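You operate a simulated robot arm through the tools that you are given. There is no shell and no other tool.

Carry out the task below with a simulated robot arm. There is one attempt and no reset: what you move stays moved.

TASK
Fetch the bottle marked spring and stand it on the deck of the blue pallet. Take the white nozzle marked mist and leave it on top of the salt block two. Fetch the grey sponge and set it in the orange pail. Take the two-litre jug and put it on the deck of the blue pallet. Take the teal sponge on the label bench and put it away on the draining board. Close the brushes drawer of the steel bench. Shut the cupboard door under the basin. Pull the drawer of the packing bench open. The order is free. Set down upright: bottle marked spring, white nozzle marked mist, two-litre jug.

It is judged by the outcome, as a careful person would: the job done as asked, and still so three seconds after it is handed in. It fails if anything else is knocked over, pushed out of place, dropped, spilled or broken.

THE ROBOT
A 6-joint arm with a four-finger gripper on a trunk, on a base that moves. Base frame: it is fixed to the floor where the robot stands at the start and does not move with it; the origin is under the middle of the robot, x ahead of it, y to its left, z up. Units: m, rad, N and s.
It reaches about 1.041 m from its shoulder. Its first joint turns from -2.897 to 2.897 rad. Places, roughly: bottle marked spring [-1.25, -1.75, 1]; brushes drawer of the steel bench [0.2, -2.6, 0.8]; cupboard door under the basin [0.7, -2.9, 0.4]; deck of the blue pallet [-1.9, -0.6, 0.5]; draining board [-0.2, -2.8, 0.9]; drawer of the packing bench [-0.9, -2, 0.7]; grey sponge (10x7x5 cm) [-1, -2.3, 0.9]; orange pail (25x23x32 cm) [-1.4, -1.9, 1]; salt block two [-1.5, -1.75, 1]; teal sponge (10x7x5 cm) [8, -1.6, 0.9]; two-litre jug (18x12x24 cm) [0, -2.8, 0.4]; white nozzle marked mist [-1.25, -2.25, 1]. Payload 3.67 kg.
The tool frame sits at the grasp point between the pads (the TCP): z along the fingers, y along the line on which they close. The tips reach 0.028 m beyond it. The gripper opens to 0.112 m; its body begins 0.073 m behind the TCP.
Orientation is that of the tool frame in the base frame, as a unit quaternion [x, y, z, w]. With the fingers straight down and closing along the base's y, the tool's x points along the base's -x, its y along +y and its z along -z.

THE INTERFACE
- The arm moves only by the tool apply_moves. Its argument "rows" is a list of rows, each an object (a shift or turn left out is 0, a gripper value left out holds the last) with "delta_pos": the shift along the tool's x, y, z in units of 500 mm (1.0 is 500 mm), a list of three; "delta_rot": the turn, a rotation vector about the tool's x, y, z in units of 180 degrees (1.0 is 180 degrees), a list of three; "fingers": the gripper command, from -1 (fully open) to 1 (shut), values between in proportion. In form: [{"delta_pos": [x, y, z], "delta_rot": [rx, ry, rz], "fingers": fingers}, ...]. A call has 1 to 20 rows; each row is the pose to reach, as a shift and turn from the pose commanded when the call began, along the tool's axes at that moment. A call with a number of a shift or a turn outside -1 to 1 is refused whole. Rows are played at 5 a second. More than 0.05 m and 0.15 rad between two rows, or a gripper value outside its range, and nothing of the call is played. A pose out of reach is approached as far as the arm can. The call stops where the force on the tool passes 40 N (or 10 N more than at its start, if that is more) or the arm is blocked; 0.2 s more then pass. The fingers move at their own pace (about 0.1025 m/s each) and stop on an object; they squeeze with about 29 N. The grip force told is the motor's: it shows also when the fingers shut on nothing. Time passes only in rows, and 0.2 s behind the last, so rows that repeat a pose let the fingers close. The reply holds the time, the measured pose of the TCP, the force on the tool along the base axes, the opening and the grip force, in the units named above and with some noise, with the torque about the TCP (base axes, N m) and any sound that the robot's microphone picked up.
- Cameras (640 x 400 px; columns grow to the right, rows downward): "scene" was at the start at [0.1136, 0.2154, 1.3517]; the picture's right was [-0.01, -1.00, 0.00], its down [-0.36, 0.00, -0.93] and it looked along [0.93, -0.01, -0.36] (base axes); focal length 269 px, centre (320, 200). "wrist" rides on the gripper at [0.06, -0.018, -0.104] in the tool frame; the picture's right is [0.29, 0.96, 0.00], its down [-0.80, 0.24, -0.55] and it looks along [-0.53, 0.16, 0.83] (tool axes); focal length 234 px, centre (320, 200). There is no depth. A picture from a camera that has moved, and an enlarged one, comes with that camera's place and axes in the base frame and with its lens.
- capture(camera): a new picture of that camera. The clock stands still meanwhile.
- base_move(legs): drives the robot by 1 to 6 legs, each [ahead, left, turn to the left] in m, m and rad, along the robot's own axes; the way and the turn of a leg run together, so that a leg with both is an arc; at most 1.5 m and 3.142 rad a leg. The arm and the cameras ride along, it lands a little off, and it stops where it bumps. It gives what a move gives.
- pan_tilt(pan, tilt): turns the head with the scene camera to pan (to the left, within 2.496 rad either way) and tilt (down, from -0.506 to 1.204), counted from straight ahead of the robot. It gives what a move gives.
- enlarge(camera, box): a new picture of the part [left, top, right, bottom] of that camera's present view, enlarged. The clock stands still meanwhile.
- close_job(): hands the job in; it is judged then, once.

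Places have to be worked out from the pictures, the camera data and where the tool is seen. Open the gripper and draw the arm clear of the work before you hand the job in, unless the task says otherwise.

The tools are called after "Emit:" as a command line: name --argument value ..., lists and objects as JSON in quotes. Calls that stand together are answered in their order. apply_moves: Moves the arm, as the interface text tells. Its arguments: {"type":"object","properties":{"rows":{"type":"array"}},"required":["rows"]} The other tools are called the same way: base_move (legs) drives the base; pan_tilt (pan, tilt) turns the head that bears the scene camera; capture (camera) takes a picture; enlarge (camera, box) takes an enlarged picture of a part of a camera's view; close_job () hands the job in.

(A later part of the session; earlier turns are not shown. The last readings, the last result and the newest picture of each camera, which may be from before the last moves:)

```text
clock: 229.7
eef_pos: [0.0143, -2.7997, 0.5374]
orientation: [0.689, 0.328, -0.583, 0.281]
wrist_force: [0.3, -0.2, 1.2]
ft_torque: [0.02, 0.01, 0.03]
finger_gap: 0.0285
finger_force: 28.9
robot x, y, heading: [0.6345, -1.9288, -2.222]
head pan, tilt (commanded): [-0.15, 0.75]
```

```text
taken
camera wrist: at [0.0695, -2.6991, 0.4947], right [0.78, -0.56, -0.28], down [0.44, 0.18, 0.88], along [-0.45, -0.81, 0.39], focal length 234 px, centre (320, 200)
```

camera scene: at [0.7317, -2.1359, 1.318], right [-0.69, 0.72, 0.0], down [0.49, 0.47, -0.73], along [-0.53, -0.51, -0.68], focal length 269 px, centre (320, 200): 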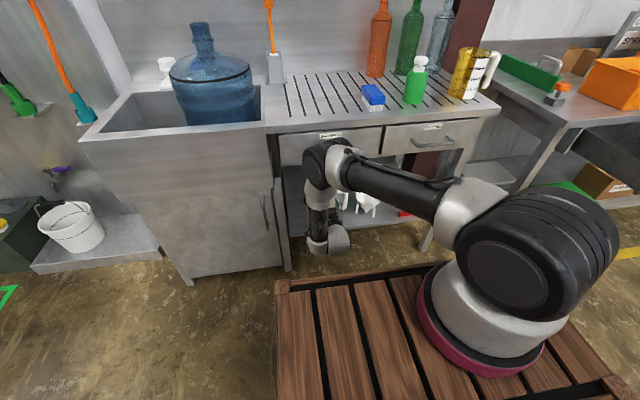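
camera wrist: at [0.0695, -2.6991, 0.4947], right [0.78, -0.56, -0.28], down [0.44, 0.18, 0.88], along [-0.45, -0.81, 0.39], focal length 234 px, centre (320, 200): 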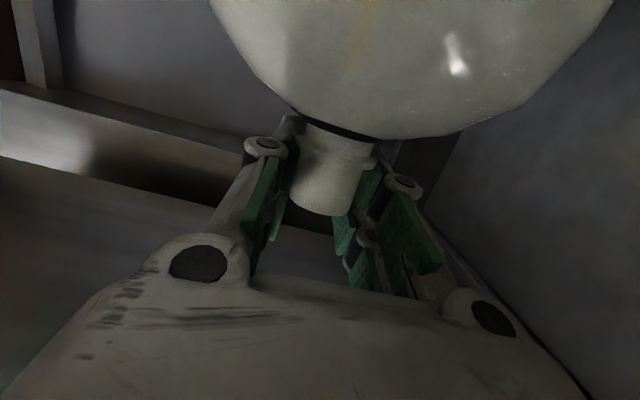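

Gripped at 0.0285 m. I lift 2 cm as a test and read the weight.

Emit:
apply_moves --rows '[{"delta_pos": [-0.01, 0, 0]}, {"delta_pos": [-0.02, 0, 0]}, {"delta_pos": [-0.03, 0, 0]}, {"delta_pos": [-0.04, 0, 0]}, {"delta_pos": [-0.04, 0, 0]}]'

Emit:
capture --camera "wrist"

Emit:
enlarge --camera "scene" --box '[250, 130, 410, 260]'

```text
clock: 230.9
eef_pos: [0.0107, -2.8032, 0.5589]
orientation: [0.69, 0.329, -0.58, 0.281]
wrist_force: [-0.1, -0.1, -0.8]
ft_torque: [-0.02, 0.0, 0.01]
finger_gap: 0.0285
finger_force: 29.0
robot x, y, heading: [0.6295, -1.931, -2.225]
head pan, tilt (commanded): [-0.15, 0.75]
```

```text
taken
camera wrist: at [0.0673, -2.7016, 0.5156], right [0.78, -0.56, -0.28], down [0.44, 0.18, 0.88], along [-0.45, -0.81, 0.39], focal length 234 px, centre (320, 200)
```

wrist: 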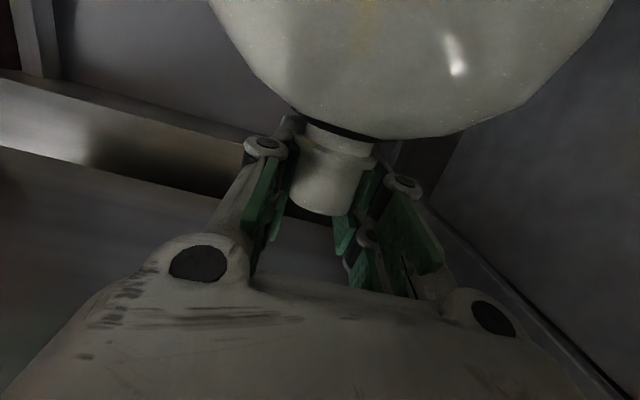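

```text
3.08 times, centred on (330, 195) of scene
camera zoom: at [0.7316, -2.136, 1.318], right [-0.69, 0.72, 0.0], down [0.49, 0.47, -0.73], along [-0.53, -0.51, -0.68], focal length 827 px, centre (289, 215)
```

zoom: 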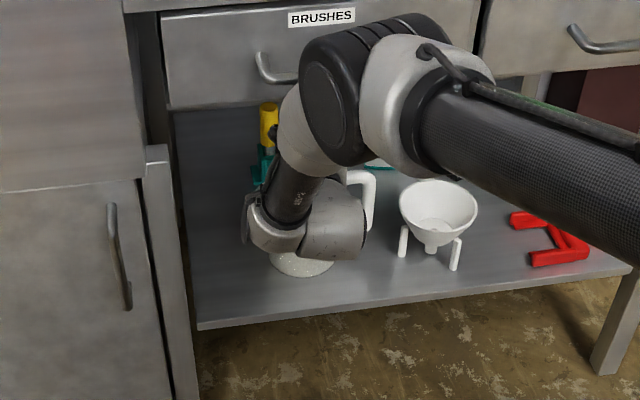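

The jug is light (~0.1 kg) and came up cleanly. I raise it a little more and draw it straight out from under the bench.

Emit:
apply_moves --rows '[{"delta_pos": [-0.03, 0, 0]}, {"delta_pos": [-0.05, 0, 0]}, {"delta_pos": [-0.042, 0, -0.05]}, {"delta_pos": [-0.034, 0, -0.1]}, {"delta_pos": [-0.026, 0, -0.15]}, {"delta_pos": [-0.018, 0, -0.2]}, {"delta_pos": [-0.01, 0, -0.25]}, {"delta_pos": [-0.002, 0, -0.3]}]'

Emit:
base_move --legs '[[-0.17, 0, 0]]'

Emit:
capture --camera "scene"

Emit:
capture --camera "wrist"

```text
clock: 232.7
eef_pos: [0.103, -2.6891, 0.5845]
orientation: [0.688, 0.328, -0.582, 0.282]
wrist_force: [-0.5, 1.1, -1.6]
ft_torque: [-0.02, 0.0, 0.02]
finger_gap: 0.0284
finger_force: 29.2
robot x, y, heading: [0.6334, -1.9326, -2.223]
head pan, tilt (commanded): [-0.15, 0.75]
```

```text
clock: 234.2
eef_pos: [0.2074, -2.5491, 0.5839]
orientation: [0.69, 0.327, -0.582, 0.28]
wrist_force: [0.3, -0.2, -0.4]
ft_torque: [0.02, 0.0, 0.01]
finger_gap: 0.0288
finger_force: 28.4
robot x, y, heading: [0.7407, -1.795, -2.226]
head pan, tilt (commanded): [-0.15, 0.75]
```

```text
taken
camera scene: at [0.8368, -1.9984, 1.318], right [-0.69, 0.72, 0.0], down [0.49, 0.47, -0.73], along [-0.53, -0.51, -0.68], focal length 269 px, centre (320, 200)
```

scene: 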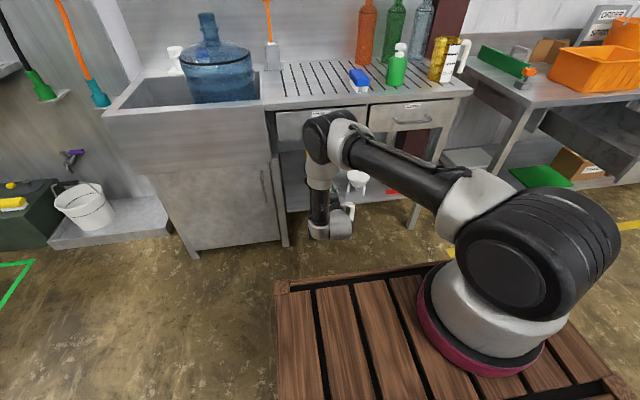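

```text
taken
camera wrist: at [0.2631, -2.4483, 0.541], right [0.78, -0.57, -0.28], down [0.44, 0.17, 0.88], along [-0.45, -0.81, 0.39], focal length 234 px, centre (320, 200)
```

wrist: 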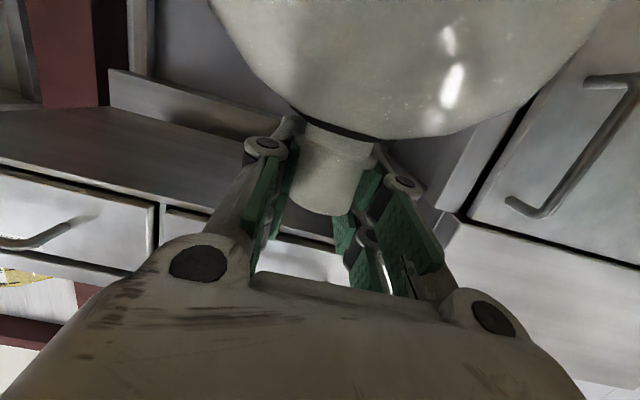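

The jug is clear of the bench. I raise it to carrying height and retract the arm somewhat.

Emit:
apply_moves --rows '[{"delta_pos": [-0.08, 0, -0.02]}, {"delta_pos": [-0.16, 0, -0.05]}, {"delta_pos": [-0.24, 0, -0.08]}, {"delta_pos": [-0.32, 0, -0.12]}, {"delta_pos": [-0.4, 0, -0.16]}, {"delta_pos": [-0.47, 0, -0.2]}, {"delta_pos": [-0.52, 0, -0.25]}]'

Emit:
capture --camera "scene"

```text
clock: 235.8
eef_pos: [0.2567, -2.4865, 0.8619]
orientation: [0.69, 0.328, -0.581, 0.281]
wrist_force: [-1.8, -0.1, -2.0]
ft_torque: [0.0, -0.01, 0.03]
finger_gap: 0.0286
finger_force: 29.1
robot x, y, heading: [0.7379, -1.795, -2.227]
head pan, tilt (commanded): [-0.15, 0.75]
```

```text
taken
camera scene: at [0.8366, -1.9986, 1.318], right [-0.69, 0.72, 0.0], down [0.49, 0.47, -0.73], along [-0.53, -0.51, -0.68], focal length 269 px, centre (320, 200)
```

scene: 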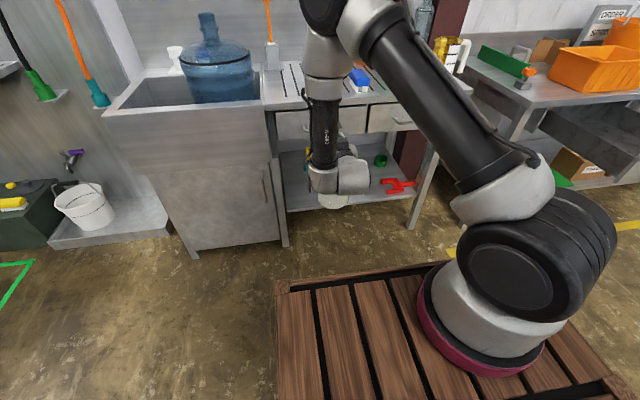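

I move 8 cm toward the bench to give the rear clearance from the rack, then turn right to face along the aisle toward the pallet.

Emit:
base_move --legs '[[0.08, 0, 0], [0, 0, -0.8], [0, 0, -0.77]]'

Emit:
pan_tilt --pan 0 --tilt 0.5

Emit:
capture --camera "scene"

```text
clock: 240.9
eef_pos: [-0.0089, -1.3872, 0.8624]
orientation: [0.721, -0.251, -0.611, -0.209]
wrist_force: [0.7, 0.6, -0.5]
ft_torque: [0.0, 0.03, 0.0]
finger_gap: 0.0286
finger_force: 28.9
robot x, y, heading: [0.6878, -1.8569, 2.501]
head pan, tilt (commanded): [-0.15, 0.75]
```

```text
clock: 241.7
eef_pos: [-0.0068, -1.386, 0.8632]
orientation: [0.72, -0.251, -0.611, -0.209]
wrist_force: [-0.8, -0.8, -1.1]
ft_torque: [-0.02, 0.0, 0.0]
finger_gap: 0.0287
finger_force: 28.9
robot x, y, heading: [0.6906, -1.8639, 2.502]
head pan, tilt (commanded): [0.0, 0.499]
```

```text
taken
camera scene: at [0.4725, -1.9619, 1.3399], right [0.6, 0.8, 0.0], down [0.38, -0.29, -0.88], along [-0.7, 0.53, -0.48], focal length 269 px, centre (320, 200)
```

scene: 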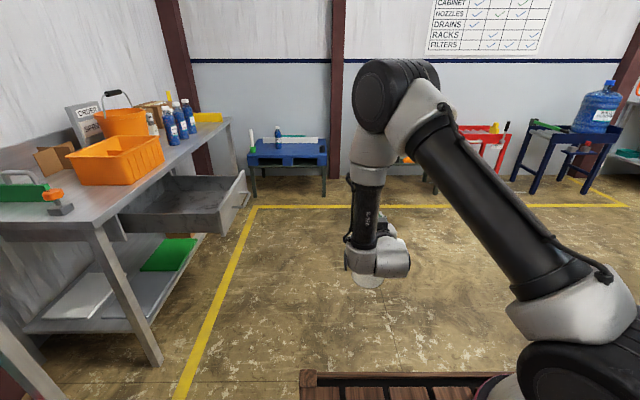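

The way along the aisle is clear: the open drawer stays ~0.27 m to my left. I drive ahead past it, then shift left toward the pallet stance.

Emit:
base_move --legs '[[1.4, 0, 0], [0.5, 0, 0]]'

Emit:
capture --camera "scene"

Emit:
pan_tilt --pan 1.4 --tilt 0.7

Emit:
capture --camera "scene"

```text
clock: 251.3
eef_pos: [-1.4918, -0.1721, 0.8628]
orientation: [0.716, -0.265, -0.607, -0.22]
wrist_force: [-0.6, 0.8, -0.8]
ft_torque: [-0.01, 0.0, 0.03]
finger_gap: 0.0286
finger_force: 29.1
robot x, y, heading: [-0.8156, -0.6674, 2.459]
head pan, tilt (commanded): [0.0, 0.499]
```

```text
taken
camera scene: at [-1.0349, -0.7649, 1.34], right [0.63, 0.78, 0.0], down [0.37, -0.3, -0.88], along [-0.68, 0.55, -0.48], focal length 269 px, centre (320, 200)
```

scene: 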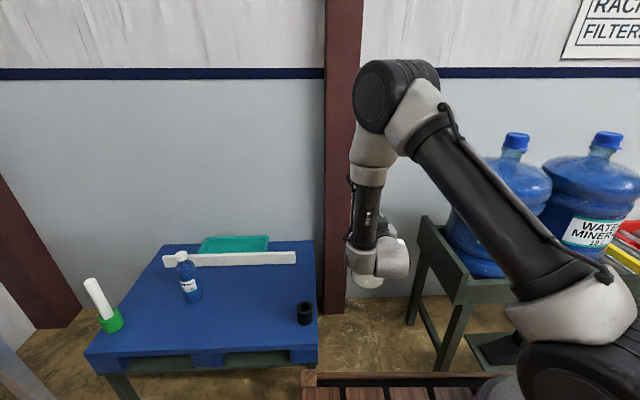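

```text
clock: 252.8
eef_pos: [-1.4923, -0.1707, 0.862]
orientation: [0.715, -0.265, -0.608, -0.221]
wrist_force: [-0.8, 0.3, -0.5]
ft_torque: [-0.01, 0.01, -0.02]
finger_gap: 0.0289
finger_force: 29.3
robot x, y, heading: [-0.8115, -0.6716, 2.466]
head pan, tilt (commanded): [1.4, 0.7]
```

```text
taken
camera scene: at [-1.0282, -0.8781, 1.3223], right [-0.66, 0.75, 0.0], down [0.49, 0.42, -0.77], along [-0.58, -0.5, -0.64], focal length 269 px, centre (320, 200)
```

scene: 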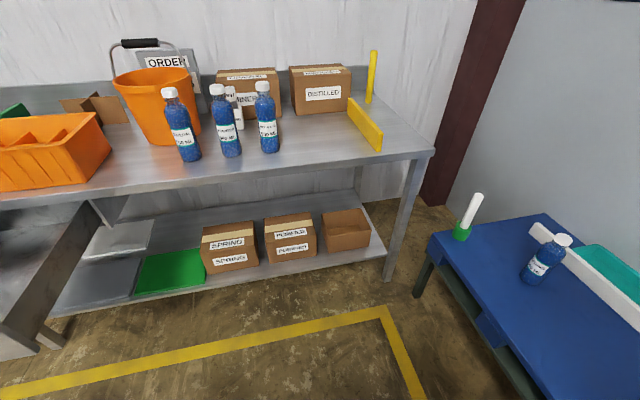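

I go ahead 0.1 m (keeping the rear clear of the open drawer) and slide left 0.43 m so the jug comes over its spot on the deck.

Emit:
base_move --legs '[[0.1, 0, 0], [0, 0.43, 0]]'

Emit:
pan_tilt --pan 0.0 --tilt 0.75

Emit:
capture --camera "scene"

Emit:
capture --camera "wrist"

```text
clock: 256.2
eef_pos: [-1.8324, -0.4222, 0.8626]
orientation: [0.713, -0.272, -0.605, -0.227]
wrist_force: [-0.1, 0.6, -0.9]
ft_torque: [0.02, -0.03, 0.03]
finger_gap: 0.0289
finger_force: 29.1
robot x, y, heading: [-1.1607, -0.9307, 2.436]
head pan, tilt (commanded): [1.4, 0.7]
```

```text
clock: 257.7
eef_pos: [-1.8308, -0.4228, 0.8629]
orientation: [0.713, -0.272, -0.606, -0.227]
wrist_force: [0.2, 0.2, -1.4]
ft_torque: [0.03, 0.02, 0.02]
finger_gap: 0.0284
finger_force: 28.6
robot x, y, heading: [-1.1658, -0.9331, 2.439]
head pan, tilt (commanded): [0.0, 0.75]
```

```text
taken
camera scene: at [-1.3802, -1.0303, 1.318], right [0.65, 0.76, 0.0], down [0.52, -0.44, -0.73], along [-0.56, 0.47, -0.68], focal length 269 px, centre (320, 200)
```

scene: 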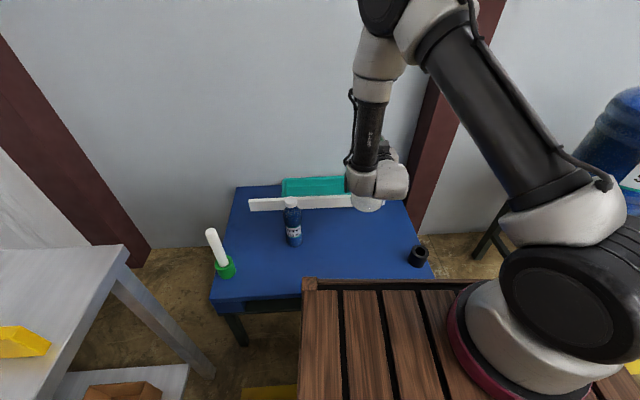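

```text
taken
camera wrist: at [-1.7354, -0.4811, 0.8195], right [-0.6, -0.75, -0.28], down [0.15, -0.45, 0.88], along [-0.78, 0.48, 0.39], focal length 234 px, centre (320, 200)
```

wrist: 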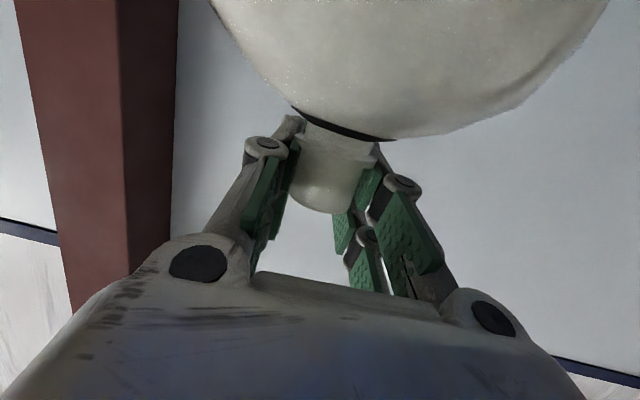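

The jug is over a clear part of the deck (≈8 cm from the bar, 25 cm from the bottle). I lower 12 cm first.

Emit:
apply_moves --rows '[{"delta_pos": [0.06, 0, 0.01]}, {"delta_pos": [0.12, 0, 0.02]}, {"delta_pos": [0.18, -0.001, 0.03]}, {"delta_pos": [0.237, -0.001, 0.04]}]'

Emit:
enlarge --camera "scene" --box '[270, 140, 450, 290]'

```text
clock: 258.7
eef_pos: [-1.8321, -0.42, 0.7405]
orientation: [0.713, -0.272, -0.605, -0.226]
wrist_force: [0.2, 0.2, -1.1]
ft_torque: [-0.03, -0.01, 0.01]
finger_gap: 0.0287
finger_force: 29.2
robot x, y, heading: [-1.1641, -0.9372, 2.437]
head pan, tilt (commanded): [0.0, 0.75]
```

```text
2.67 times, centred on (360, 215) of scene
camera zoom: at [-1.3801, -1.0303, 1.318], right [0.65, 0.76, 0.0], down [0.52, -0.44, -0.73], along [-0.56, 0.47, -0.68], focal length 717 px, centre (213, 160)
```

zoom: 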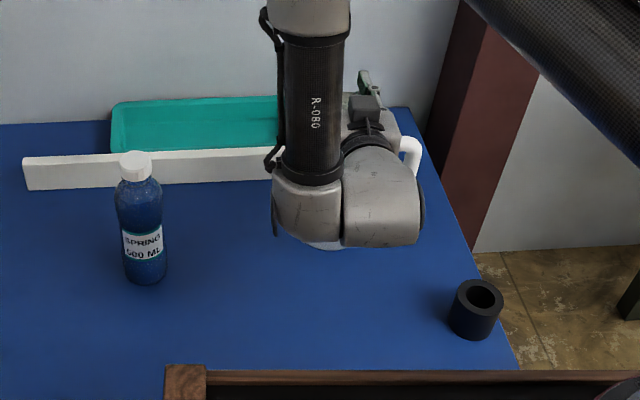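

Still free. I lower in small steps until the jug touches the deck.

Emit:
apply_moves --rows '[{"delta_pos": [0.012, 0, 0.002]}, {"delta_pos": [0.024, 0, 0.004]}, {"delta_pos": [0.034, 0, 0.006]}, {"delta_pos": [0.042, 0, 0.007]}]'

Emit:
capture --camera "wrist"

```text
clock: 259.7
eef_pos: [-1.8317, -0.4218, 0.7216]
orientation: [0.713, -0.272, -0.605, -0.227]
wrist_force: [0.3, -0.5, -1.2]
ft_torque: [-0.04, 0.0, 0.0]
finger_gap: 0.0286
finger_force: 28.6
robot x, y, heading: [-1.163, -0.9341, 2.443]
head pan, tilt (commanded): [0.0, 0.75]
```

```text
taken
camera wrist: at [-1.7353, -0.481, 0.6781], right [-0.6, -0.75, -0.28], down [0.15, -0.45, 0.88], along [-0.78, 0.48, 0.39], focal length 234 px, centre (320, 200)
```

wrist: 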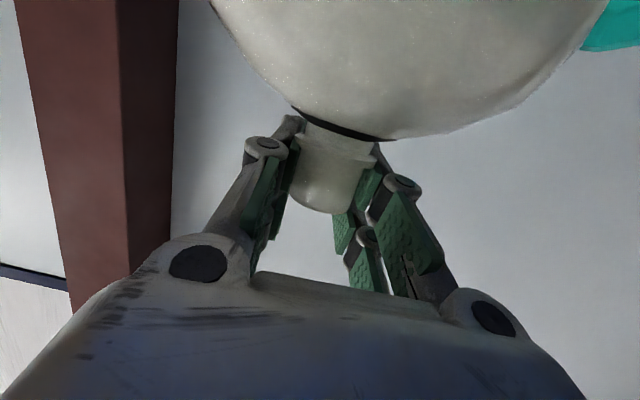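

Emit:
apply_moves --rows '[{"delta_pos": [0.005, 0, 0.001]}, {"delta_pos": [0.01, 0, 0.002]}, {"delta_pos": [0.015, 0, 0.003]}, {"delta_pos": [0.015, 0, 0.003]}]'

```text
clock: 260.7
eef_pos: [-1.8315, -0.4225, 0.7144]
orientation: [0.713, -0.273, -0.605, -0.228]
wrist_force: [-0.1, -0.4, -1.3]
ft_torque: [0.01, -0.01, 0.0]
finger_gap: 0.0283
finger_force: 29.0
robot x, y, heading: [-1.1627, -0.9358, 2.438]
head pan, tilt (commanded): [0.0, 0.75]
```

No contact yet at TCP z=0.714 (expected ≈0.713). I keep stepping down 2 mm at a time.

Emit:
apply_moves --rows '[{"delta_pos": [0.004, 0, 0.0006]}, {"delta_pos": [0.008, 0, 0.0013]}, {"delta_pos": [0.008, 0, 0.0013]}]'

```text
clock: 261.5
eef_pos: [-1.8318, -0.4219, 0.7097]
orientation: [0.713, -0.272, -0.605, -0.227]
wrist_force: [0.1, 0.0, -1.8]
ft_torque: [0.03, 0.04, 0.0]
finger_gap: 0.0286
finger_force: 28.9
robot x, y, heading: [-1.1615, -0.9321, 2.439]
head pan, tilt (commanded): [0.0, 0.75]
```

Still hanging free (−1.8 N) at 0.7097. I go on in 2 mm steps.

Emit:
apply_moves --rows '[{"delta_pos": [0.004, 0, 0.0006]}, {"delta_pos": [0.008, 0, 0.0013]}, {"delta_pos": [0.008, 0, 0.0013]}]'

Emit:
enlarge --camera "scene" --box '[310, 170, 430, 260]'

```text
clock: 262.3
eef_pos: [-1.8332, -0.4221, 0.7077]
orientation: [0.712, -0.273, -0.606, -0.227]
wrist_force: [-2.8, -1.9, 16.9]
ft_torque: [0.05, 0.03, -0.02]
finger_gap: 0.0285
finger_force: 29.0
robot x, y, heading: [-1.1661, -0.9327, 2.437]
head pan, tilt (commanded): [0.0, 0.75]
```

```text
4.44 times, centred on (370, 215) of scene
camera zoom: at [-1.3797, -1.0308, 1.318], right [0.65, 0.76, 0.0], down [0.52, -0.44, -0.73], along [-0.56, 0.47, -0.68], focal length 1195 px, centre (98, 133)
```

zoom: 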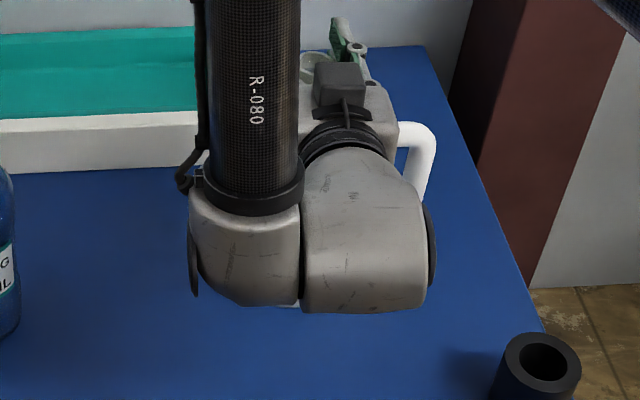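

Contact confirmed (17 N). I ease up 1.5 mm, open the fingers, then withdraw straight back.

Emit:
apply_moves --rows '[{"delta_pos": [-0.003, 0, 0]}, {"delta_pos": [-0.003, 0, 0], "fingers": 0.3}, {"delta_pos": [-0.003, 0, 0], "fingers": 0.0}, {"delta_pos": [-0.003, 0, 0], "fingers": -0.2}, {"delta_pos": [-0.003, 0, 0], "fingers": -0.2}]'

Emit:
capture --camera "wrist"

```text
clock: 263.5
eef_pos: [-1.8337, -0.4232, 0.7077]
orientation: [0.713, -0.273, -0.605, -0.227]
wrist_force: [-0.4, -0.3, -0.9]
ft_torque: [-0.03, 0.02, 0.02]
finger_gap: 0.0673
finger_force: 0.1
robot x, y, heading: [-1.1615, -0.9323, 2.442]
head pan, tilt (commanded): [0.0, 0.75]
```

```text
taken
camera wrist: at [-1.7369, -0.4816, 0.6644], right [-0.6, -0.75, -0.28], down [0.15, -0.45, 0.88], along [-0.78, 0.48, 0.39], focal length 234 px, centre (320, 200)
```

wrist: 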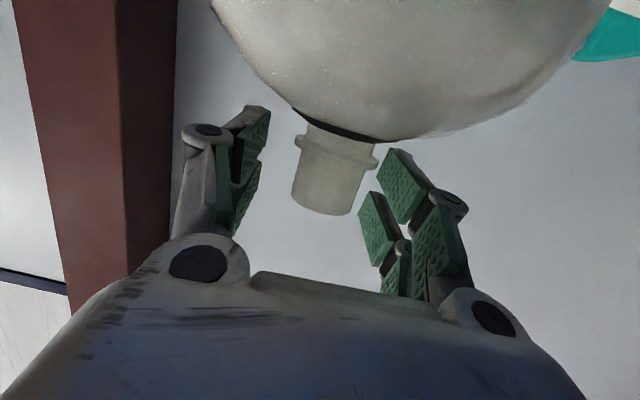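

The jug stands free. I withdraw the gripper straight back and slightly up.

Emit:
apply_moves --rows '[{"delta_pos": [0, 0, -0.04]}, {"delta_pos": [-0.005, 0, -0.1]}, {"delta_pos": [-0.02, 0, -0.17]}, {"delta_pos": [-0.07, 0, -0.24]}, {"delta_pos": [-0.14, 0, -0.29]}, {"delta_pos": [-0.22, 0, -0.32]}, {"delta_pos": [-0.3, 0, -0.33]}]'

Emit:
base_move --legs '[[-0.2, 0, 0]]'

Emit:
capture --camera "scene"

```text
clock: 265.1
eef_pos: [-1.73, -0.5119, 0.8812]
orientation: [0.714, -0.272, -0.604, -0.227]
wrist_force: [0.2, -0.2, 0.3]
ft_torque: [0.02, 0.04, -0.02]
finger_gap: 0.067
finger_force: 0.1
robot x, y, heading: [-1.1603, -0.9329, 2.441]
head pan, tilt (commanded): [0.0, 0.75]
```

```text
clock: 266.7
eef_pos: [-1.5752, -0.6445, 0.8798]
orientation: [0.714, -0.272, -0.605, -0.226]
wrist_force: [-0.2, 0.6, -0.6]
ft_torque: [0.01, 0.03, 0.0]
finger_gap: 0.0672
finger_force: 0.0
robot x, y, heading: [-1.0124, -1.0642, 2.446]
head pan, tilt (commanded): [0.0, 0.75]
```

```text
taken
camera scene: at [-1.2248, -1.1616, 1.318], right [0.64, 0.76, 0.0], down [0.52, -0.44, -0.73], along [-0.56, 0.47, -0.68], focal length 269 px, centre (320, 200)
```

scene: 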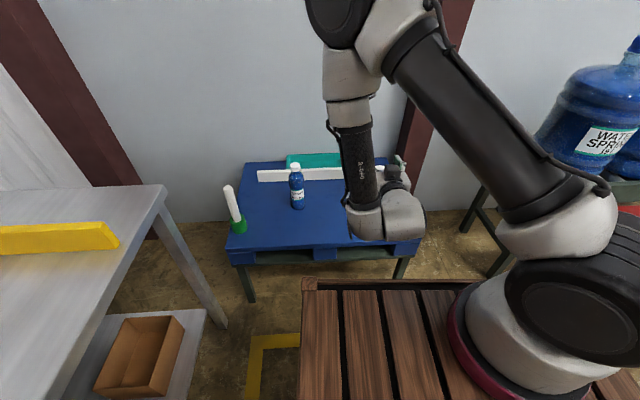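

The arm hides the jug. I move the base right, away from the drawer, and look back at the pallet.

Emit:
base_move --legs '[[0.0, -0.45, 0]]'

Emit:
pan_tilt --pan 0.3 --tilt 0.6

Emit:
capture --camera "scene"

Emit:
enlarge --camera "scene" --box '[180, 120, 380, 270]'

```text
clock: 269.4
eef_pos: [-1.2827, -0.2988, 0.8798]
orientation: [0.712, -0.276, -0.603, -0.23]
wrist_force: [-0.8, 0.4, -0.5]
ft_torque: [-0.02, 0.02, -0.02]
finger_gap: 0.0671
finger_force: 0.0
robot x, y, heading: [-0.717, -0.7296, 2.428]
head pan, tilt (commanded): [0.0, 0.75]
```

```text
clock: 270.2
eef_pos: [-1.283, -0.3002, 0.8804]
orientation: [0.712, -0.275, -0.604, -0.229]
wrist_force: [0.4, -1.1, -1.2]
ft_torque: [0.02, 0.01, -0.01]
finger_gap: 0.0673
finger_force: 0.0
robot x, y, heading: [-0.7245, -0.7253, 2.437]
head pan, tilt (commanded): [0.3, 0.6]
```

```text
taken
camera scene: at [-0.9556, -0.8393, 1.3308], right [0.4, 0.92, 0.0], down [0.52, -0.23, -0.82], along [-0.76, 0.33, -0.57], focal length 269 px, centre (320, 200)
```

scene: 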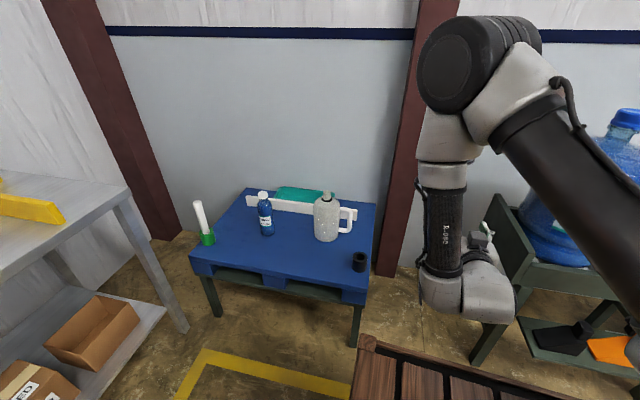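

```text
2.67 times, centred on (280, 195) of scene
camera zoom: at [-0.9556, -0.8393, 1.3308], right [0.4, 0.92, 0.0], down [0.52, -0.23, -0.82], along [-0.76, 0.33, -0.57], focal length 717 px, centre (427, 213)
```

zoom: 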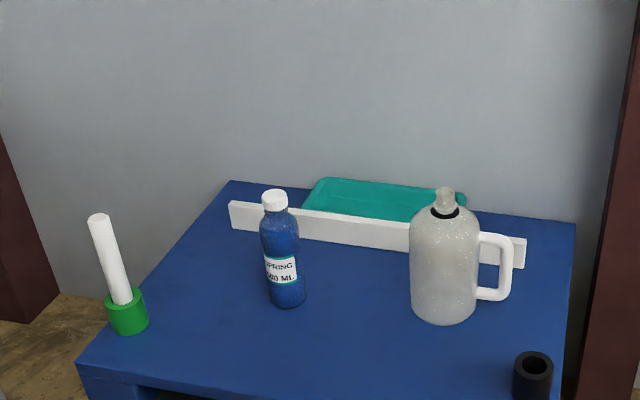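

Bottle and jug both stand upright on the deck. For the teal sponge I bring the gripper back to pointing straight down and raise it.

Emit:
apply_moves --rows '[{"delta_pos": [-0.05, 0, 0], "delta_rot": [0, 0.045, 0]}, {"delta_pos": [-0.1, 0, 0], "delta_rot": [0, 0.09, 0]}, {"delta_pos": [-0.15, 0, 0], "delta_rot": [0, 0.135, 0]}, {"delta_pos": [-0.2, 0, 0], "delta_rot": [0, 0.18, 0]}, {"delta_pos": [-0.25, 0, 0], "delta_rot": [0, 0.225, 0]}, {"delta_pos": [-0.3, 0, 0], "delta_rot": [0, 0.27, 0]}, {"delta_pos": [-0.35, 0, 0], "delta_rot": [0, 0.315, 0]}, {"delta_pos": [-0.4, 0, 0], "delta_rot": [0, 0.36, 0]}, {"delta_pos": [-0.45, 0, 0], "delta_rot": [0, 0.405, 0]}, {"delta_pos": [-0.5, 0, 0], "delta_rot": [0, 0.447, 0]}]'

Emit:
base_move --legs '[[0, -0.35, 0], [0, 0, -1.57]]'

Emit:
pan_tilt --pan -0.6 --tilt 0.25

Emit:
capture --camera "scene"

```text
clock: 272.4
eef_pos: [-1.3047, -0.2853, 1.0853]
orientation: [0.926, -0.357, -0.019, -0.126]
wrist_force: [-0.4, 0.5, -0.5]
ft_torque: [-0.05, -0.02, 0.01]
finger_gap: 0.0672
finger_force: 0.0
out of reach, approached as far as the arm can: row 5, 6, 7, 8, 9, 10
robot x, y, heading: [-0.7212, -0.7255, 2.429]
head pan, tilt (commanded): [0.3, 0.6]
```

```text
clock: 278.5
eef_pos: [-0.0588, 0.1281, 1.0846]
orientation: [-0.407, 0.904, -0.074, 0.103]
wrist_force: [0.4, 0.1, -0.3]
ft_torque: [-0.01, 0.01, 0.02]
finger_gap: 0.0672
finger_force: 0.2
robot x, y, heading: [-0.4902, -0.4598, 0.876]
head pan, tilt (commanded): [0.3, 0.6]
```

```text
clock: 279.7
eef_pos: [-0.0583, 0.1283, 1.0853]
orientation: [-0.406, 0.905, -0.074, 0.104]
wrist_force: [-0.7, 0.3, -0.9]
ft_torque: [-0.02, 0.0, -0.01]
finger_gap: 0.0673
finger_force: 0.1
robot x, y, heading: [-0.492, -0.4655, 0.875]
head pan, tilt (commanded): [-0.6, 0.25]
```

```text
taken
camera scene: at [-0.5533, -0.2817, 1.3631], right [0.27, -0.96, 0.0], down [-0.24, -0.07, -0.97], along [0.93, 0.26, -0.25], focal length 269 px, centre (320, 200)
```

scene: 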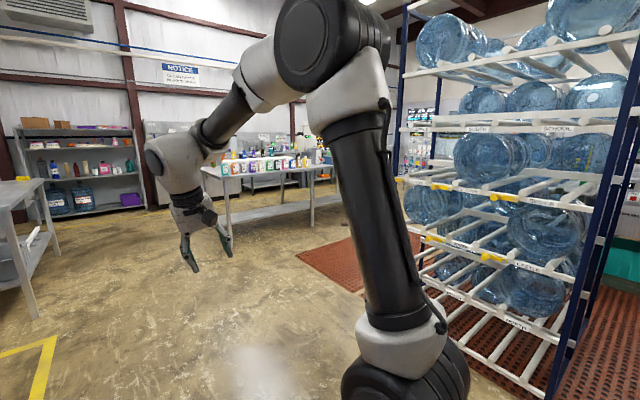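

The gripper ended ~15° short of vertical (a wrist limit on that path). I pull the tool back toward its original comfortable pose while correcting the tilt.

Emit:
apply_moves --rows '[{"delta_pos": [0.05, 0, 0.0], "delta_rot": [-0.02, 0, 0]}, {"delta_pos": [0.1, 0, 0.0], "delta_rot": [-0.04, 0.01, 0]}, {"delta_pos": [0.15, -0.04, -0.02], "delta_rot": [-0.06, 0.02, 0]}, {"delta_pos": [0.2, -0.08, -0.04], "delta_rot": [-0.07, 0.035, 0]}]'

Emit:
capture --camera "scene"

```text
clock: 280.7
eef_pos: [-0.1097, 0.0353, 1.0568]
orientation: [-0.407, 0.906, -0.067, 0.097]
wrist_force: [0.3, -0.3, 0.0]
ft_torque: [-0.02, 0.0, 0.0]
finger_gap: 0.0672
finger_force: 0.1
out of reach, approached as far as the arm can: row 1, 2, 3, 4
robot x, y, heading: [-0.4913, -0.4642, 0.872]
head pan, tilt (commanded): [-0.6, 0.25]
```

```text
taken
camera scene: at [-0.5533, -0.2817, 1.3631], right [0.27, -0.96, 0.0], down [-0.24, -0.07, -0.97], along [0.93, 0.26, -0.25], focal length 269 px, centre (320, 200)
```

scene: 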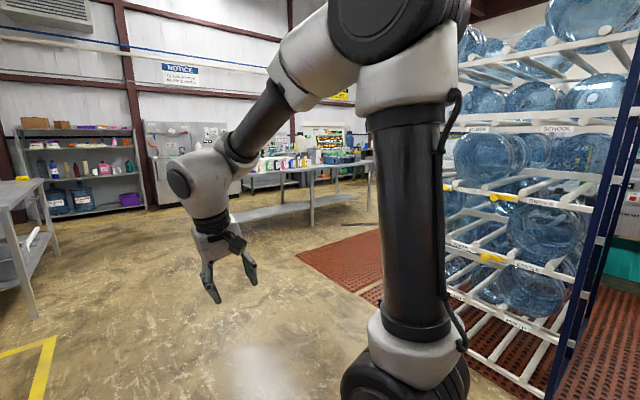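

The wrist is at a limit in this branch. I retrace: pitch back toward horizontal first, as the known path did, and check the result.

Emit:
apply_moves --rows '[{"delta_pos": [0.0, 0, -0.03], "delta_rot": [0.03, -0.03, 0]}, {"delta_pos": [0.0, 0, -0.06], "delta_rot": [0.05, -0.065, 0]}, {"delta_pos": [0.0, 0, -0.1], "delta_rot": [0.05, -0.11, 0]}, {"delta_pos": [0.0, 0, -0.14], "delta_rot": [0.05, -0.155, 0]}, {"delta_pos": [0.0, 0, -0.18], "delta_rot": [0.05, -0.2, 0]}, {"delta_pos": [0.0, 0, -0.22], "delta_rot": [0.05, -0.245, 0]}, {"delta_pos": [0.0, 0, -0.25], "delta_rot": [0.05, -0.29, 0]}, {"delta_pos": [0.0, 0, -0.28], "delta_rot": [0.05, -0.335, 0]}]'

Emit:
capture --camera "scene"

```text
clock: 282.5
eef_pos: [-0.14, 0.0394, 1.1909]
orientation: [-0.378, 0.726, 0.079, 0.569]
wrist_force: [-0.2, 0.5, -0.2]
ft_torque: [0.02, 0.03, -0.01]
finger_gap: 0.0671
finger_force: 0.1
robot x, y, heading: [-0.493, -0.463, 0.873]
head pan, tilt (commanded): [-0.6, 0.25]
```

```text
taken
camera scene: at [-0.5533, -0.2817, 1.3631], right [0.27, -0.96, 0.0], down [-0.24, -0.07, -0.97], along [0.93, 0.26, -0.25], focal length 269 px, centre (320, 200)
```

scene: 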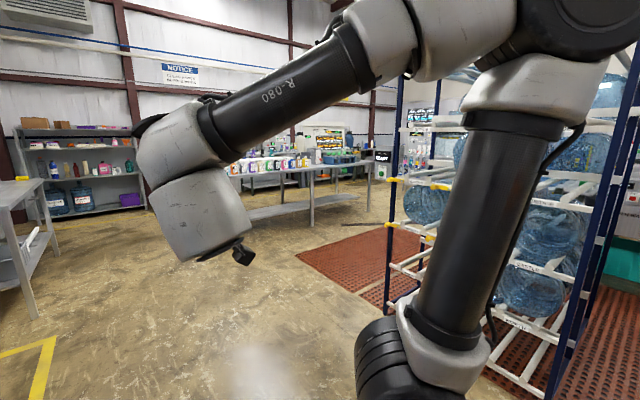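

I now roll to the earlier "handle" orientation (tool x left, y up, z ahead), from which the original rotation can be reversed.

Emit:
apply_moves --rows '[{"delta_rot": [-0.0107, -0.0036, 0.0418]}, {"delta_rot": [-0.0213, -0.0072, 0.0835]}, {"delta_rot": [-0.032, -0.0108, 0.1253]}, {"delta_rot": [-0.0427, -0.0144, 0.167]}, {"delta_rot": [-0.0534, -0.018, 0.2088]}, {"delta_rot": [-0.064, -0.0216, 0.2505]}, {"delta_rot": [-0.0747, -0.0253, 0.2923]}, {"delta_rot": [-0.0854, -0.0289, 0.334]}, {"delta_rot": [-0.096, -0.0325, 0.3758]}, {"delta_rot": [-0.1067, -0.0361, 0.4175]}, {"delta_rot": [-0.1174, -0.0397, 0.4593]}, {"delta_rot": [-0.1281, -0.0433, 0.501]}, {"delta_rot": [-0.1387, -0.0469, 0.5428]}, {"delta_rot": [-0.1494, -0.0505, 0.5845]}]'

Emit:
capture --camera "scene"

```text
clock: 285.5
eef_pos: [-0.1442, 0.0549, 1.2072]
orientation: [0.245, 0.663, 0.664, 0.243]
wrist_force: [-0.1, -0.3, 0.2]
ft_torque: [0.06, -0.03, 0.02]
finger_gap: 0.0672
finger_force: 0.1
out of reach, approached as far as the arm can: row 11, 12, 13, 14
robot x, y, heading: [-0.4937, -0.4618, 0.873]
head pan, tilt (commanded): [-0.6, 0.25]
```

```text
taken
camera scene: at [-0.5532, -0.2819, 1.3631], right [0.27, -0.96, 0.0], down [-0.24, -0.07, -0.97], along [0.93, 0.26, -0.25], focal length 269 px, centre (320, 200)
```

scene: 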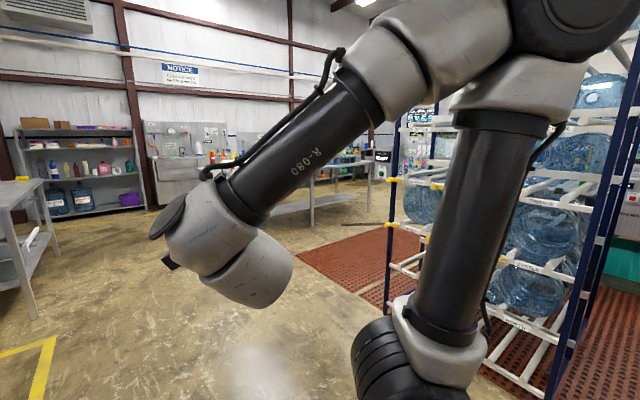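

That orientation is reached. I move the TCP to where the original rotation was done and then reverse that 120° rotation.

Emit:
apply_moves --rows '[{"delta_pos": [-0.04, 0.03, 0.05]}, {"delta_pos": [-0.09, 0.07, 0.1]}, {"delta_pos": [-0.135, 0.12, 0.14]}, {"delta_pos": [-0.18, 0.165, 0.17]}]'

Emit:
apply_moves --rows '[{"delta_rot": [0.026, 0.026, -0.026]}, {"delta_rot": [0.052, 0.052, -0.052]}, {"delta_rot": [0.078, 0.078, -0.078]}, {"delta_rot": [0.104, 0.104, -0.104]}, {"delta_rot": [0.13, 0.13, -0.13]}, {"delta_rot": [0.156, 0.156, -0.156]}, {"delta_rot": [0.182, 0.182, -0.182]}, {"delta_rot": [0.208, 0.208, -0.208]}, {"delta_rot": [0.234, 0.234, -0.234]}, {"delta_rot": [0.26, 0.26, -0.26]}, {"delta_rot": [0.286, 0.286, -0.286]}, {"delta_rot": [0.312, 0.312, -0.312]}, {"delta_rot": [0.338, 0.338, -0.338]}, {"delta_rot": [0.364, 0.364, -0.364]}, {"delta_rot": [0.385, 0.385, -0.385]}]'

Emit:
capture --camera "scene"

```text
clock: 286.5
eef_pos: [-0.0186, 0.0616, 1.292]
orientation: [0.243, 0.664, 0.664, 0.242]
wrist_force: [0.4, 0.3, -0.2]
ft_torque: [-0.01, -0.01, -0.02]
finger_gap: 0.067
finger_force: 0.0
robot x, y, heading: [-0.4921, -0.4614, 0.875]
head pan, tilt (commanded): [-0.6, 0.25]
```

```text
clock: 289.7
eef_pos: [-0.0198, 0.06, 1.2887]
orientation: [-0.422, 0.906, -0.001, -0.002]
wrist_force: [0.2, -0.6, 0.7]
ft_torque: [0.04, 0.03, -0.01]
finger_gap: 0.0671
finger_force: 0.2
out of reach, approached as far as the arm can: row 4
robot x, y, heading: [-0.4945, -0.4659, 0.874]
head pan, tilt (commanded): [-0.6, 0.25]
```

```text
taken
camera scene: at [-0.5533, -0.282, 1.3631], right [0.27, -0.96, 0.0], down [-0.24, -0.07, -0.97], along [0.93, 0.26, -0.25], focal length 269 px, centre (320, 200)
```

scene: 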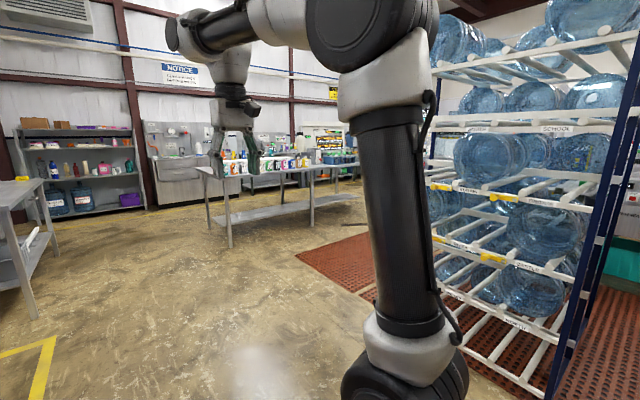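

The arm is back in its natural downward pose. I turn to face along the room (heading ≈-0.65) and sidestep north into the wide passage between rack and long table.

Emit:
base_move --legs '[[0, 0, -1.526], [0, 1.3, 0], [0, 0.95, 0]]'

Emit:
pan_tilt --pan 0.1 --tilt 0.2

Emit:
capture --camera "scene"

```text
clock: 304.3
eef_pos: [1.4075, 0.8447, 1.2886]
orientation: [0.324, 0.946, 0.0, -0.001]
wrist_force: [0.0, -0.3, -0.2]
ft_torque: [0.0, 0.01, 0.03]
finger_gap: 0.0673
finger_force: 0.1
robot x, y, heading: [0.8637, 1.2977, -0.66]
head pan, tilt (commanded): [-0.6, 0.25]
```

```text
clock: 305.4
eef_pos: [1.4071, 0.8454, 1.2895]
orientation: [0.324, 0.946, 0.001, -0.002]
wrist_force: [-0.1, -1.1, -0.6]
ft_torque: [0.04, 0.0, -0.01]
finger_gap: 0.0673
finger_force: 0.0
robot x, y, heading: [0.8642, 1.2939, -0.659]
head pan, tilt (commanded): [0.099, 0.201]
```

```text
taken
camera scene: at [1.0917, 1.4051, 1.3676], right [-0.53, -0.85, 0.0], down [-0.17, 0.11, -0.98], along [0.83, -0.52, -0.2], focal length 269 px, centre (320, 200)
```

scene: 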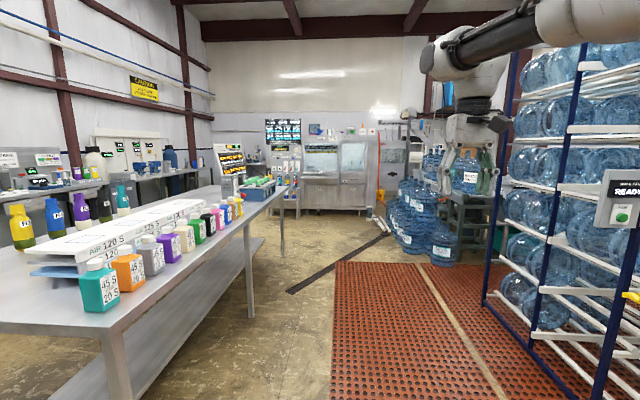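

The passage ahead is open: table edge on the left, rack and bottle stack on the right. I drive ahead 2.8 m and look again.

Emit:
base_move --legs '[[1.4, 0, 0], [1.4, 0, 0]]'

Emit:
pan_tilt --pan 0.25 --tilt 0.25

Emit:
capture --camera "scene"

```text
clock: 318.6
eef_pos: [3.5218, -0.8762, 1.2882]
orientation: [0.338, 0.941, 0.0, -0.001]
wrist_force: [-0.4, 0.3, -0.5]
ft_torque: [0.01, 0.02, -0.03]
finger_gap: 0.0669
finger_force: 0.0
robot x, y, heading: [2.9919, -0.4118, -0.689]
head pan, tilt (commanded): [0.099, 0.201]
```

```text
clock: 319.3
eef_pos: [3.5239, -0.8745, 1.2879]
orientation: [0.338, 0.941, 0.001, -0.001]
wrist_force: [0.3, 0.5, 0.6]
ft_torque: [0.0, -0.01, 0.01]
finger_gap: 0.0671
finger_force: 0.0
robot x, y, heading: [3.0002, -0.4071, -0.69]
head pan, tilt (commanded): [0.25, 0.25]
```

```text
taken
camera scene: at [3.2324, -0.2932, 1.3631], right [-0.43, -0.9, 0.0], down [-0.22, 0.11, -0.97], along [0.88, -0.41, -0.25], focal length 269 px, centre (320, 200)
```

scene: 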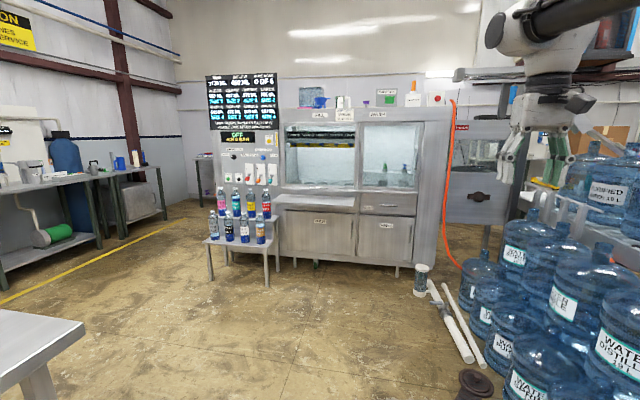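

The label bench must be beyond the filling machine, along the far end; the machine's left side has a passage at N≈4. I drive ahead past the table's end, then sidestep left (north).

Emit:
base_move --legs '[[0, 0, 0.037], [1.2, 0, 0], [0, 1.3, 0]]'

Emit:
pan_tilt --pan 0.2 --tilt 0.3

Emit:
capture --camera "scene"

```text
clock: 331.9
eef_pos: [5.2824, -0.5835, 1.2887]
orientation: [0.326, 0.945, 0.0, -0.002]
wrist_force: [0.5, 0.4, 0.3]
ft_torque: [-0.02, 0.03, -0.02]
finger_gap: 0.0674
finger_force: 0.1
robot x, y, heading: [4.7395, -0.1318, -0.665]
head pan, tilt (commanded): [0.25, 0.25]
```

```text
clock: 332.5
eef_pos: [5.2817, -0.5828, 1.2892]
orientation: [0.326, 0.945, 0.0, 0.0]
wrist_force: [-0.1, -0.4, 1.4]
ft_torque: [-0.01, 0.0, -0.03]
finger_gap: 0.0671
finger_force: 0.1
robot x, y, heading: [4.7422, -0.1304, -0.656]
head pan, tilt (commanded): [0.201, 0.3]
```

```text
taken
camera scene: at [4.9748, -0.0132, 1.3584], right [-0.44, -0.9, 0.0], down [-0.26, 0.13, -0.96], along [0.86, -0.42, -0.3], focal length 269 px, centre (320, 200)
```

scene: 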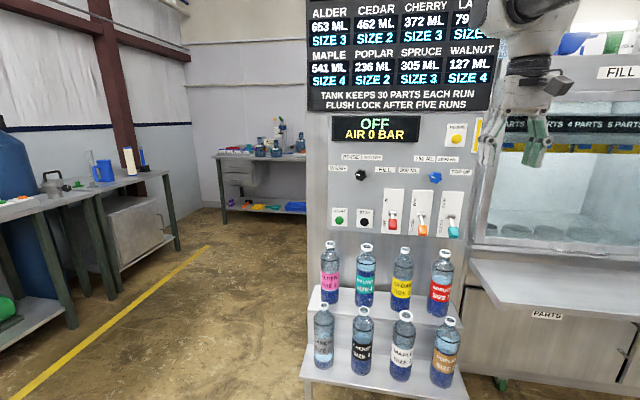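

I can see a bench against the far wall behind the control panel — the label bench. I sidestep further left to clear the panel, then drive ahead.

Emit:
base_move --legs '[[0, 1.25, 0], [1.0, 0, 0]]'

Emit:
pan_tilt --pan 0.0 --tilt 0.35

Emit:
capture --camera "scene"

```text
clock: 343.6
eef_pos: [6.8417, -0.2353, 1.2887]
orientation: [0.322, 0.947, 0.0, -0.001]
wrist_force: [-0.5, 0.0, -0.1]
ft_torque: [0.02, 0.01, 0.01]
finger_gap: 0.067
finger_force: 0.0
robot x, y, heading: [6.2964, 0.212, -0.652]
head pan, tilt (commanded): [0.201, 0.3]
```

```text
clock: 344.3
eef_pos: [6.8423, -0.2353, 1.2877]
orientation: [0.322, 0.947, 0.001, -0.002]
wrist_force: [-0.2, -0.1, 0.6]
ft_torque: [-0.01, -0.01, 0.02]
finger_gap: 0.0672
finger_force: 0.0
robot x, y, heading: [6.3009, 0.2121, -0.655]
head pan, tilt (commanded): [0.0, 0.351]
```

```text
taken
camera scene: at [6.5193, 0.3168, 1.3537], right [-0.61, -0.79, 0.0], down [-0.27, 0.21, -0.94], along [0.75, -0.57, -0.34], focal length 269 px, centre (320, 200)
```

scene: 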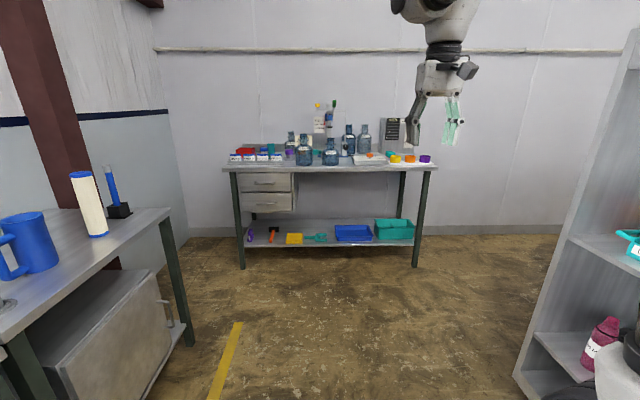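

The label bench is straight ahead. I enlarge its top to find the teal sponge.

Emit:
enlarge --camera "scene" --box '[215, 90, 445, 180]'

Emit:
enlarge --camera "scene" --box '[225, 200, 445, 270]'

```text
2.78 times, centred on (330, 135) of scene
camera zoom: at [6.5193, 0.3168, 1.3537], right [-0.61, -0.79, 0.0], down [-0.27, 0.21, -0.94], along [0.75, -0.57, -0.34], focal length 748 px, centre (292, 381)
```

zoom: 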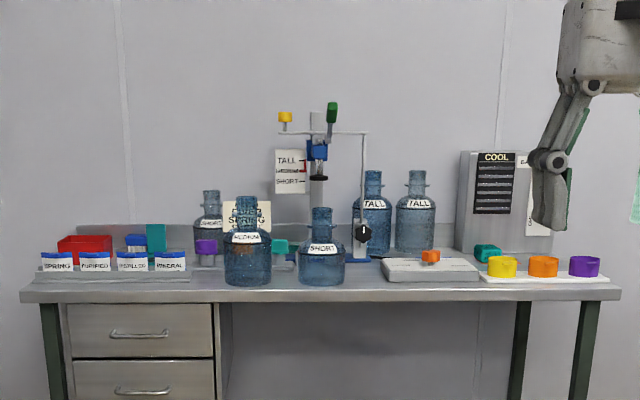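

```text
2.91 times, centred on (335, 235) of scene
camera zoom: at [6.5193, 0.3168, 1.3537], right [-0.61, -0.79, 0.0], down [-0.27, 0.21, -0.94], along [0.75, -0.57, -0.34], focal length 782 px, centre (276, 98)
```

zoom: 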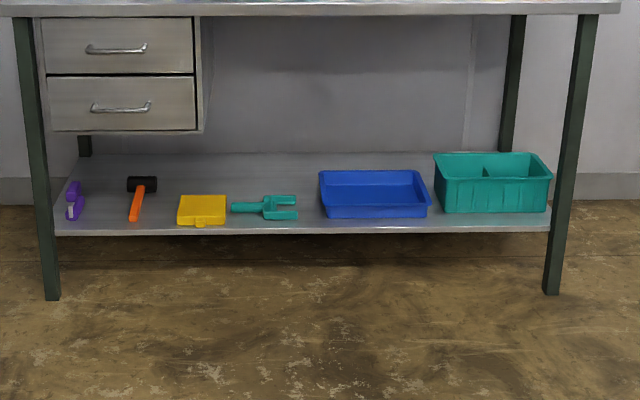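

The teal block next to the yellow ring at right matches the sponge's listed place. I drive ahead 1.4 m with a slight shift right and look from close up.

Emit:
base_move --legs '[[1.4, 0, 0], [0, -0.2, 0]]'

Emit:
pan_tilt --pan -0.3 --tilt 0.5

Emit:
capture --camera "scene"

Emit:
capture --camera "wrist"

```text
clock: 352.4
eef_pos: [7.7948, -1.2468, 1.2892]
orientation: [0.329, 0.944, 0.0, -0.001]
wrist_force: [-0.1, -0.8, -0.5]
ft_torque: [0.0, -0.01, -0.02]
finger_gap: 0.0672
finger_force: 0.1
robot x, y, heading: [7.2604, -0.7895, -0.67]
head pan, tilt (commanded): [0.0, 0.351]
```

```text
clock: 353.1
eef_pos: [7.7941, -1.2476, 1.2883]
orientation: [0.33, 0.944, 0.0, 0.0]
wrist_force: [0.4, 0.3, -0.1]
ft_torque: [0.02, -0.02, 0.02]
finger_gap: 0.067
finger_force: 0.1
robot x, y, heading: [7.2572, -0.788, -0.675]
head pan, tilt (commanded): [-0.3, 0.499]
```

```text
taken
camera scene: at [7.4593, -0.708, 1.34], right [-0.82, -0.57, 0.0], down [-0.27, 0.39, -0.88], along [0.5, -0.72, -0.48], focal length 269 px, centre (320, 200)
```

scene: 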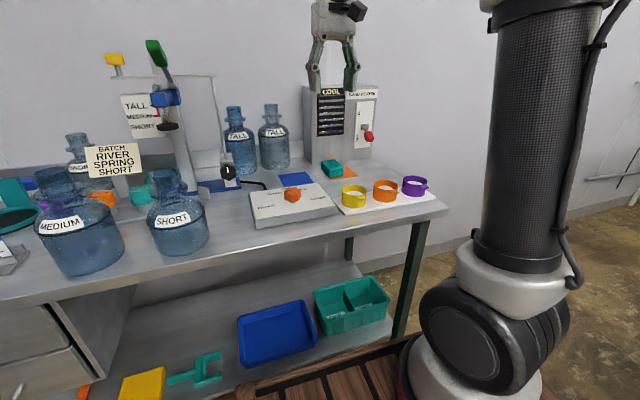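

```text
taken
camera wrist: at [7.7367, -1.2224, 1.3917], right [0.37, 0.93, 0.0], down [0.77, -0.31, 0.55], along [0.51, -0.2, -0.83], focal length 234 px, centre (320, 200)
```

wrist: 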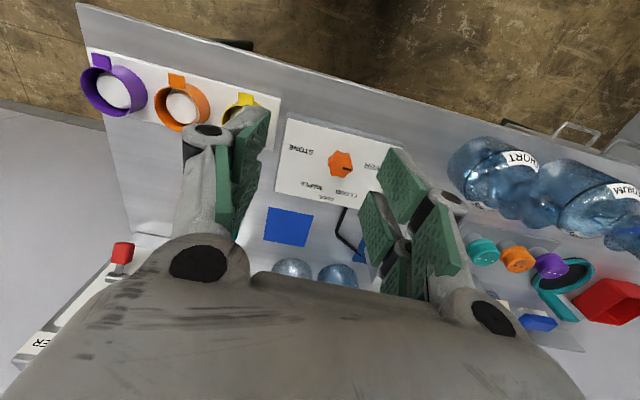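

The teal sponge lies behind the yellow ring in front of the COOL unit. I enlarge it.

Emit:
enlarge --camera "scene" --box '[270, 120, 450, 240]'

Emit:
enlarge --camera "wrist" --box '[60, 40, 300, 260]'

```text
3.33 times, centred on (360, 180) of scene
camera zoom: at [7.4593, -0.708, 1.34], right [-0.82, -0.57, 0.0], down [-0.27, 0.39, -0.88], along [0.5, -0.72, -0.48], focal length 896 px, centre (187, 267)
```

zoom: 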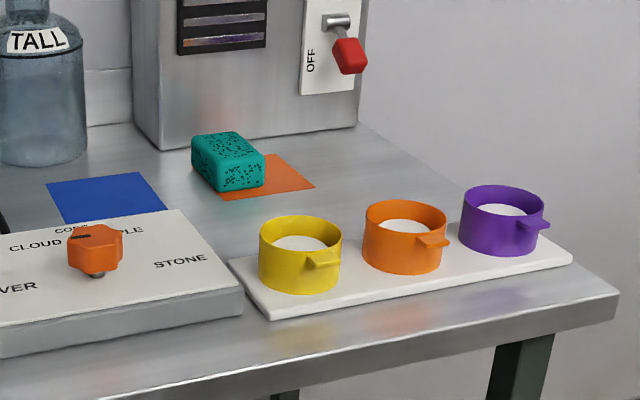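

```text
1.82 times, centred on (180, 150) of wrist
camera zoom: at [7.7367, -1.2224, 1.3917], right [0.37, 0.93, 0.0], down [0.77, -0.31, 0.55], along [0.51, -0.2, -0.83], focal length 426 px, centre (574, 291)
```

zoom: 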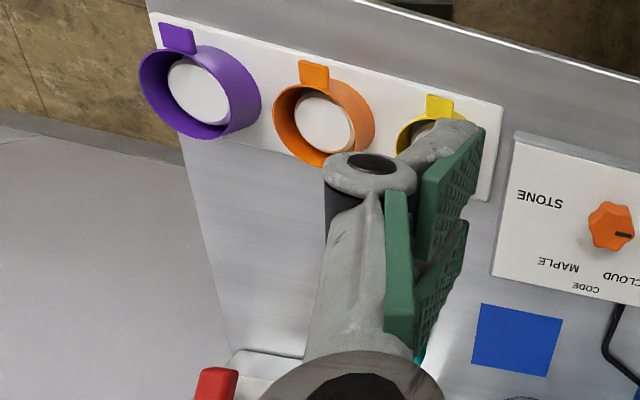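

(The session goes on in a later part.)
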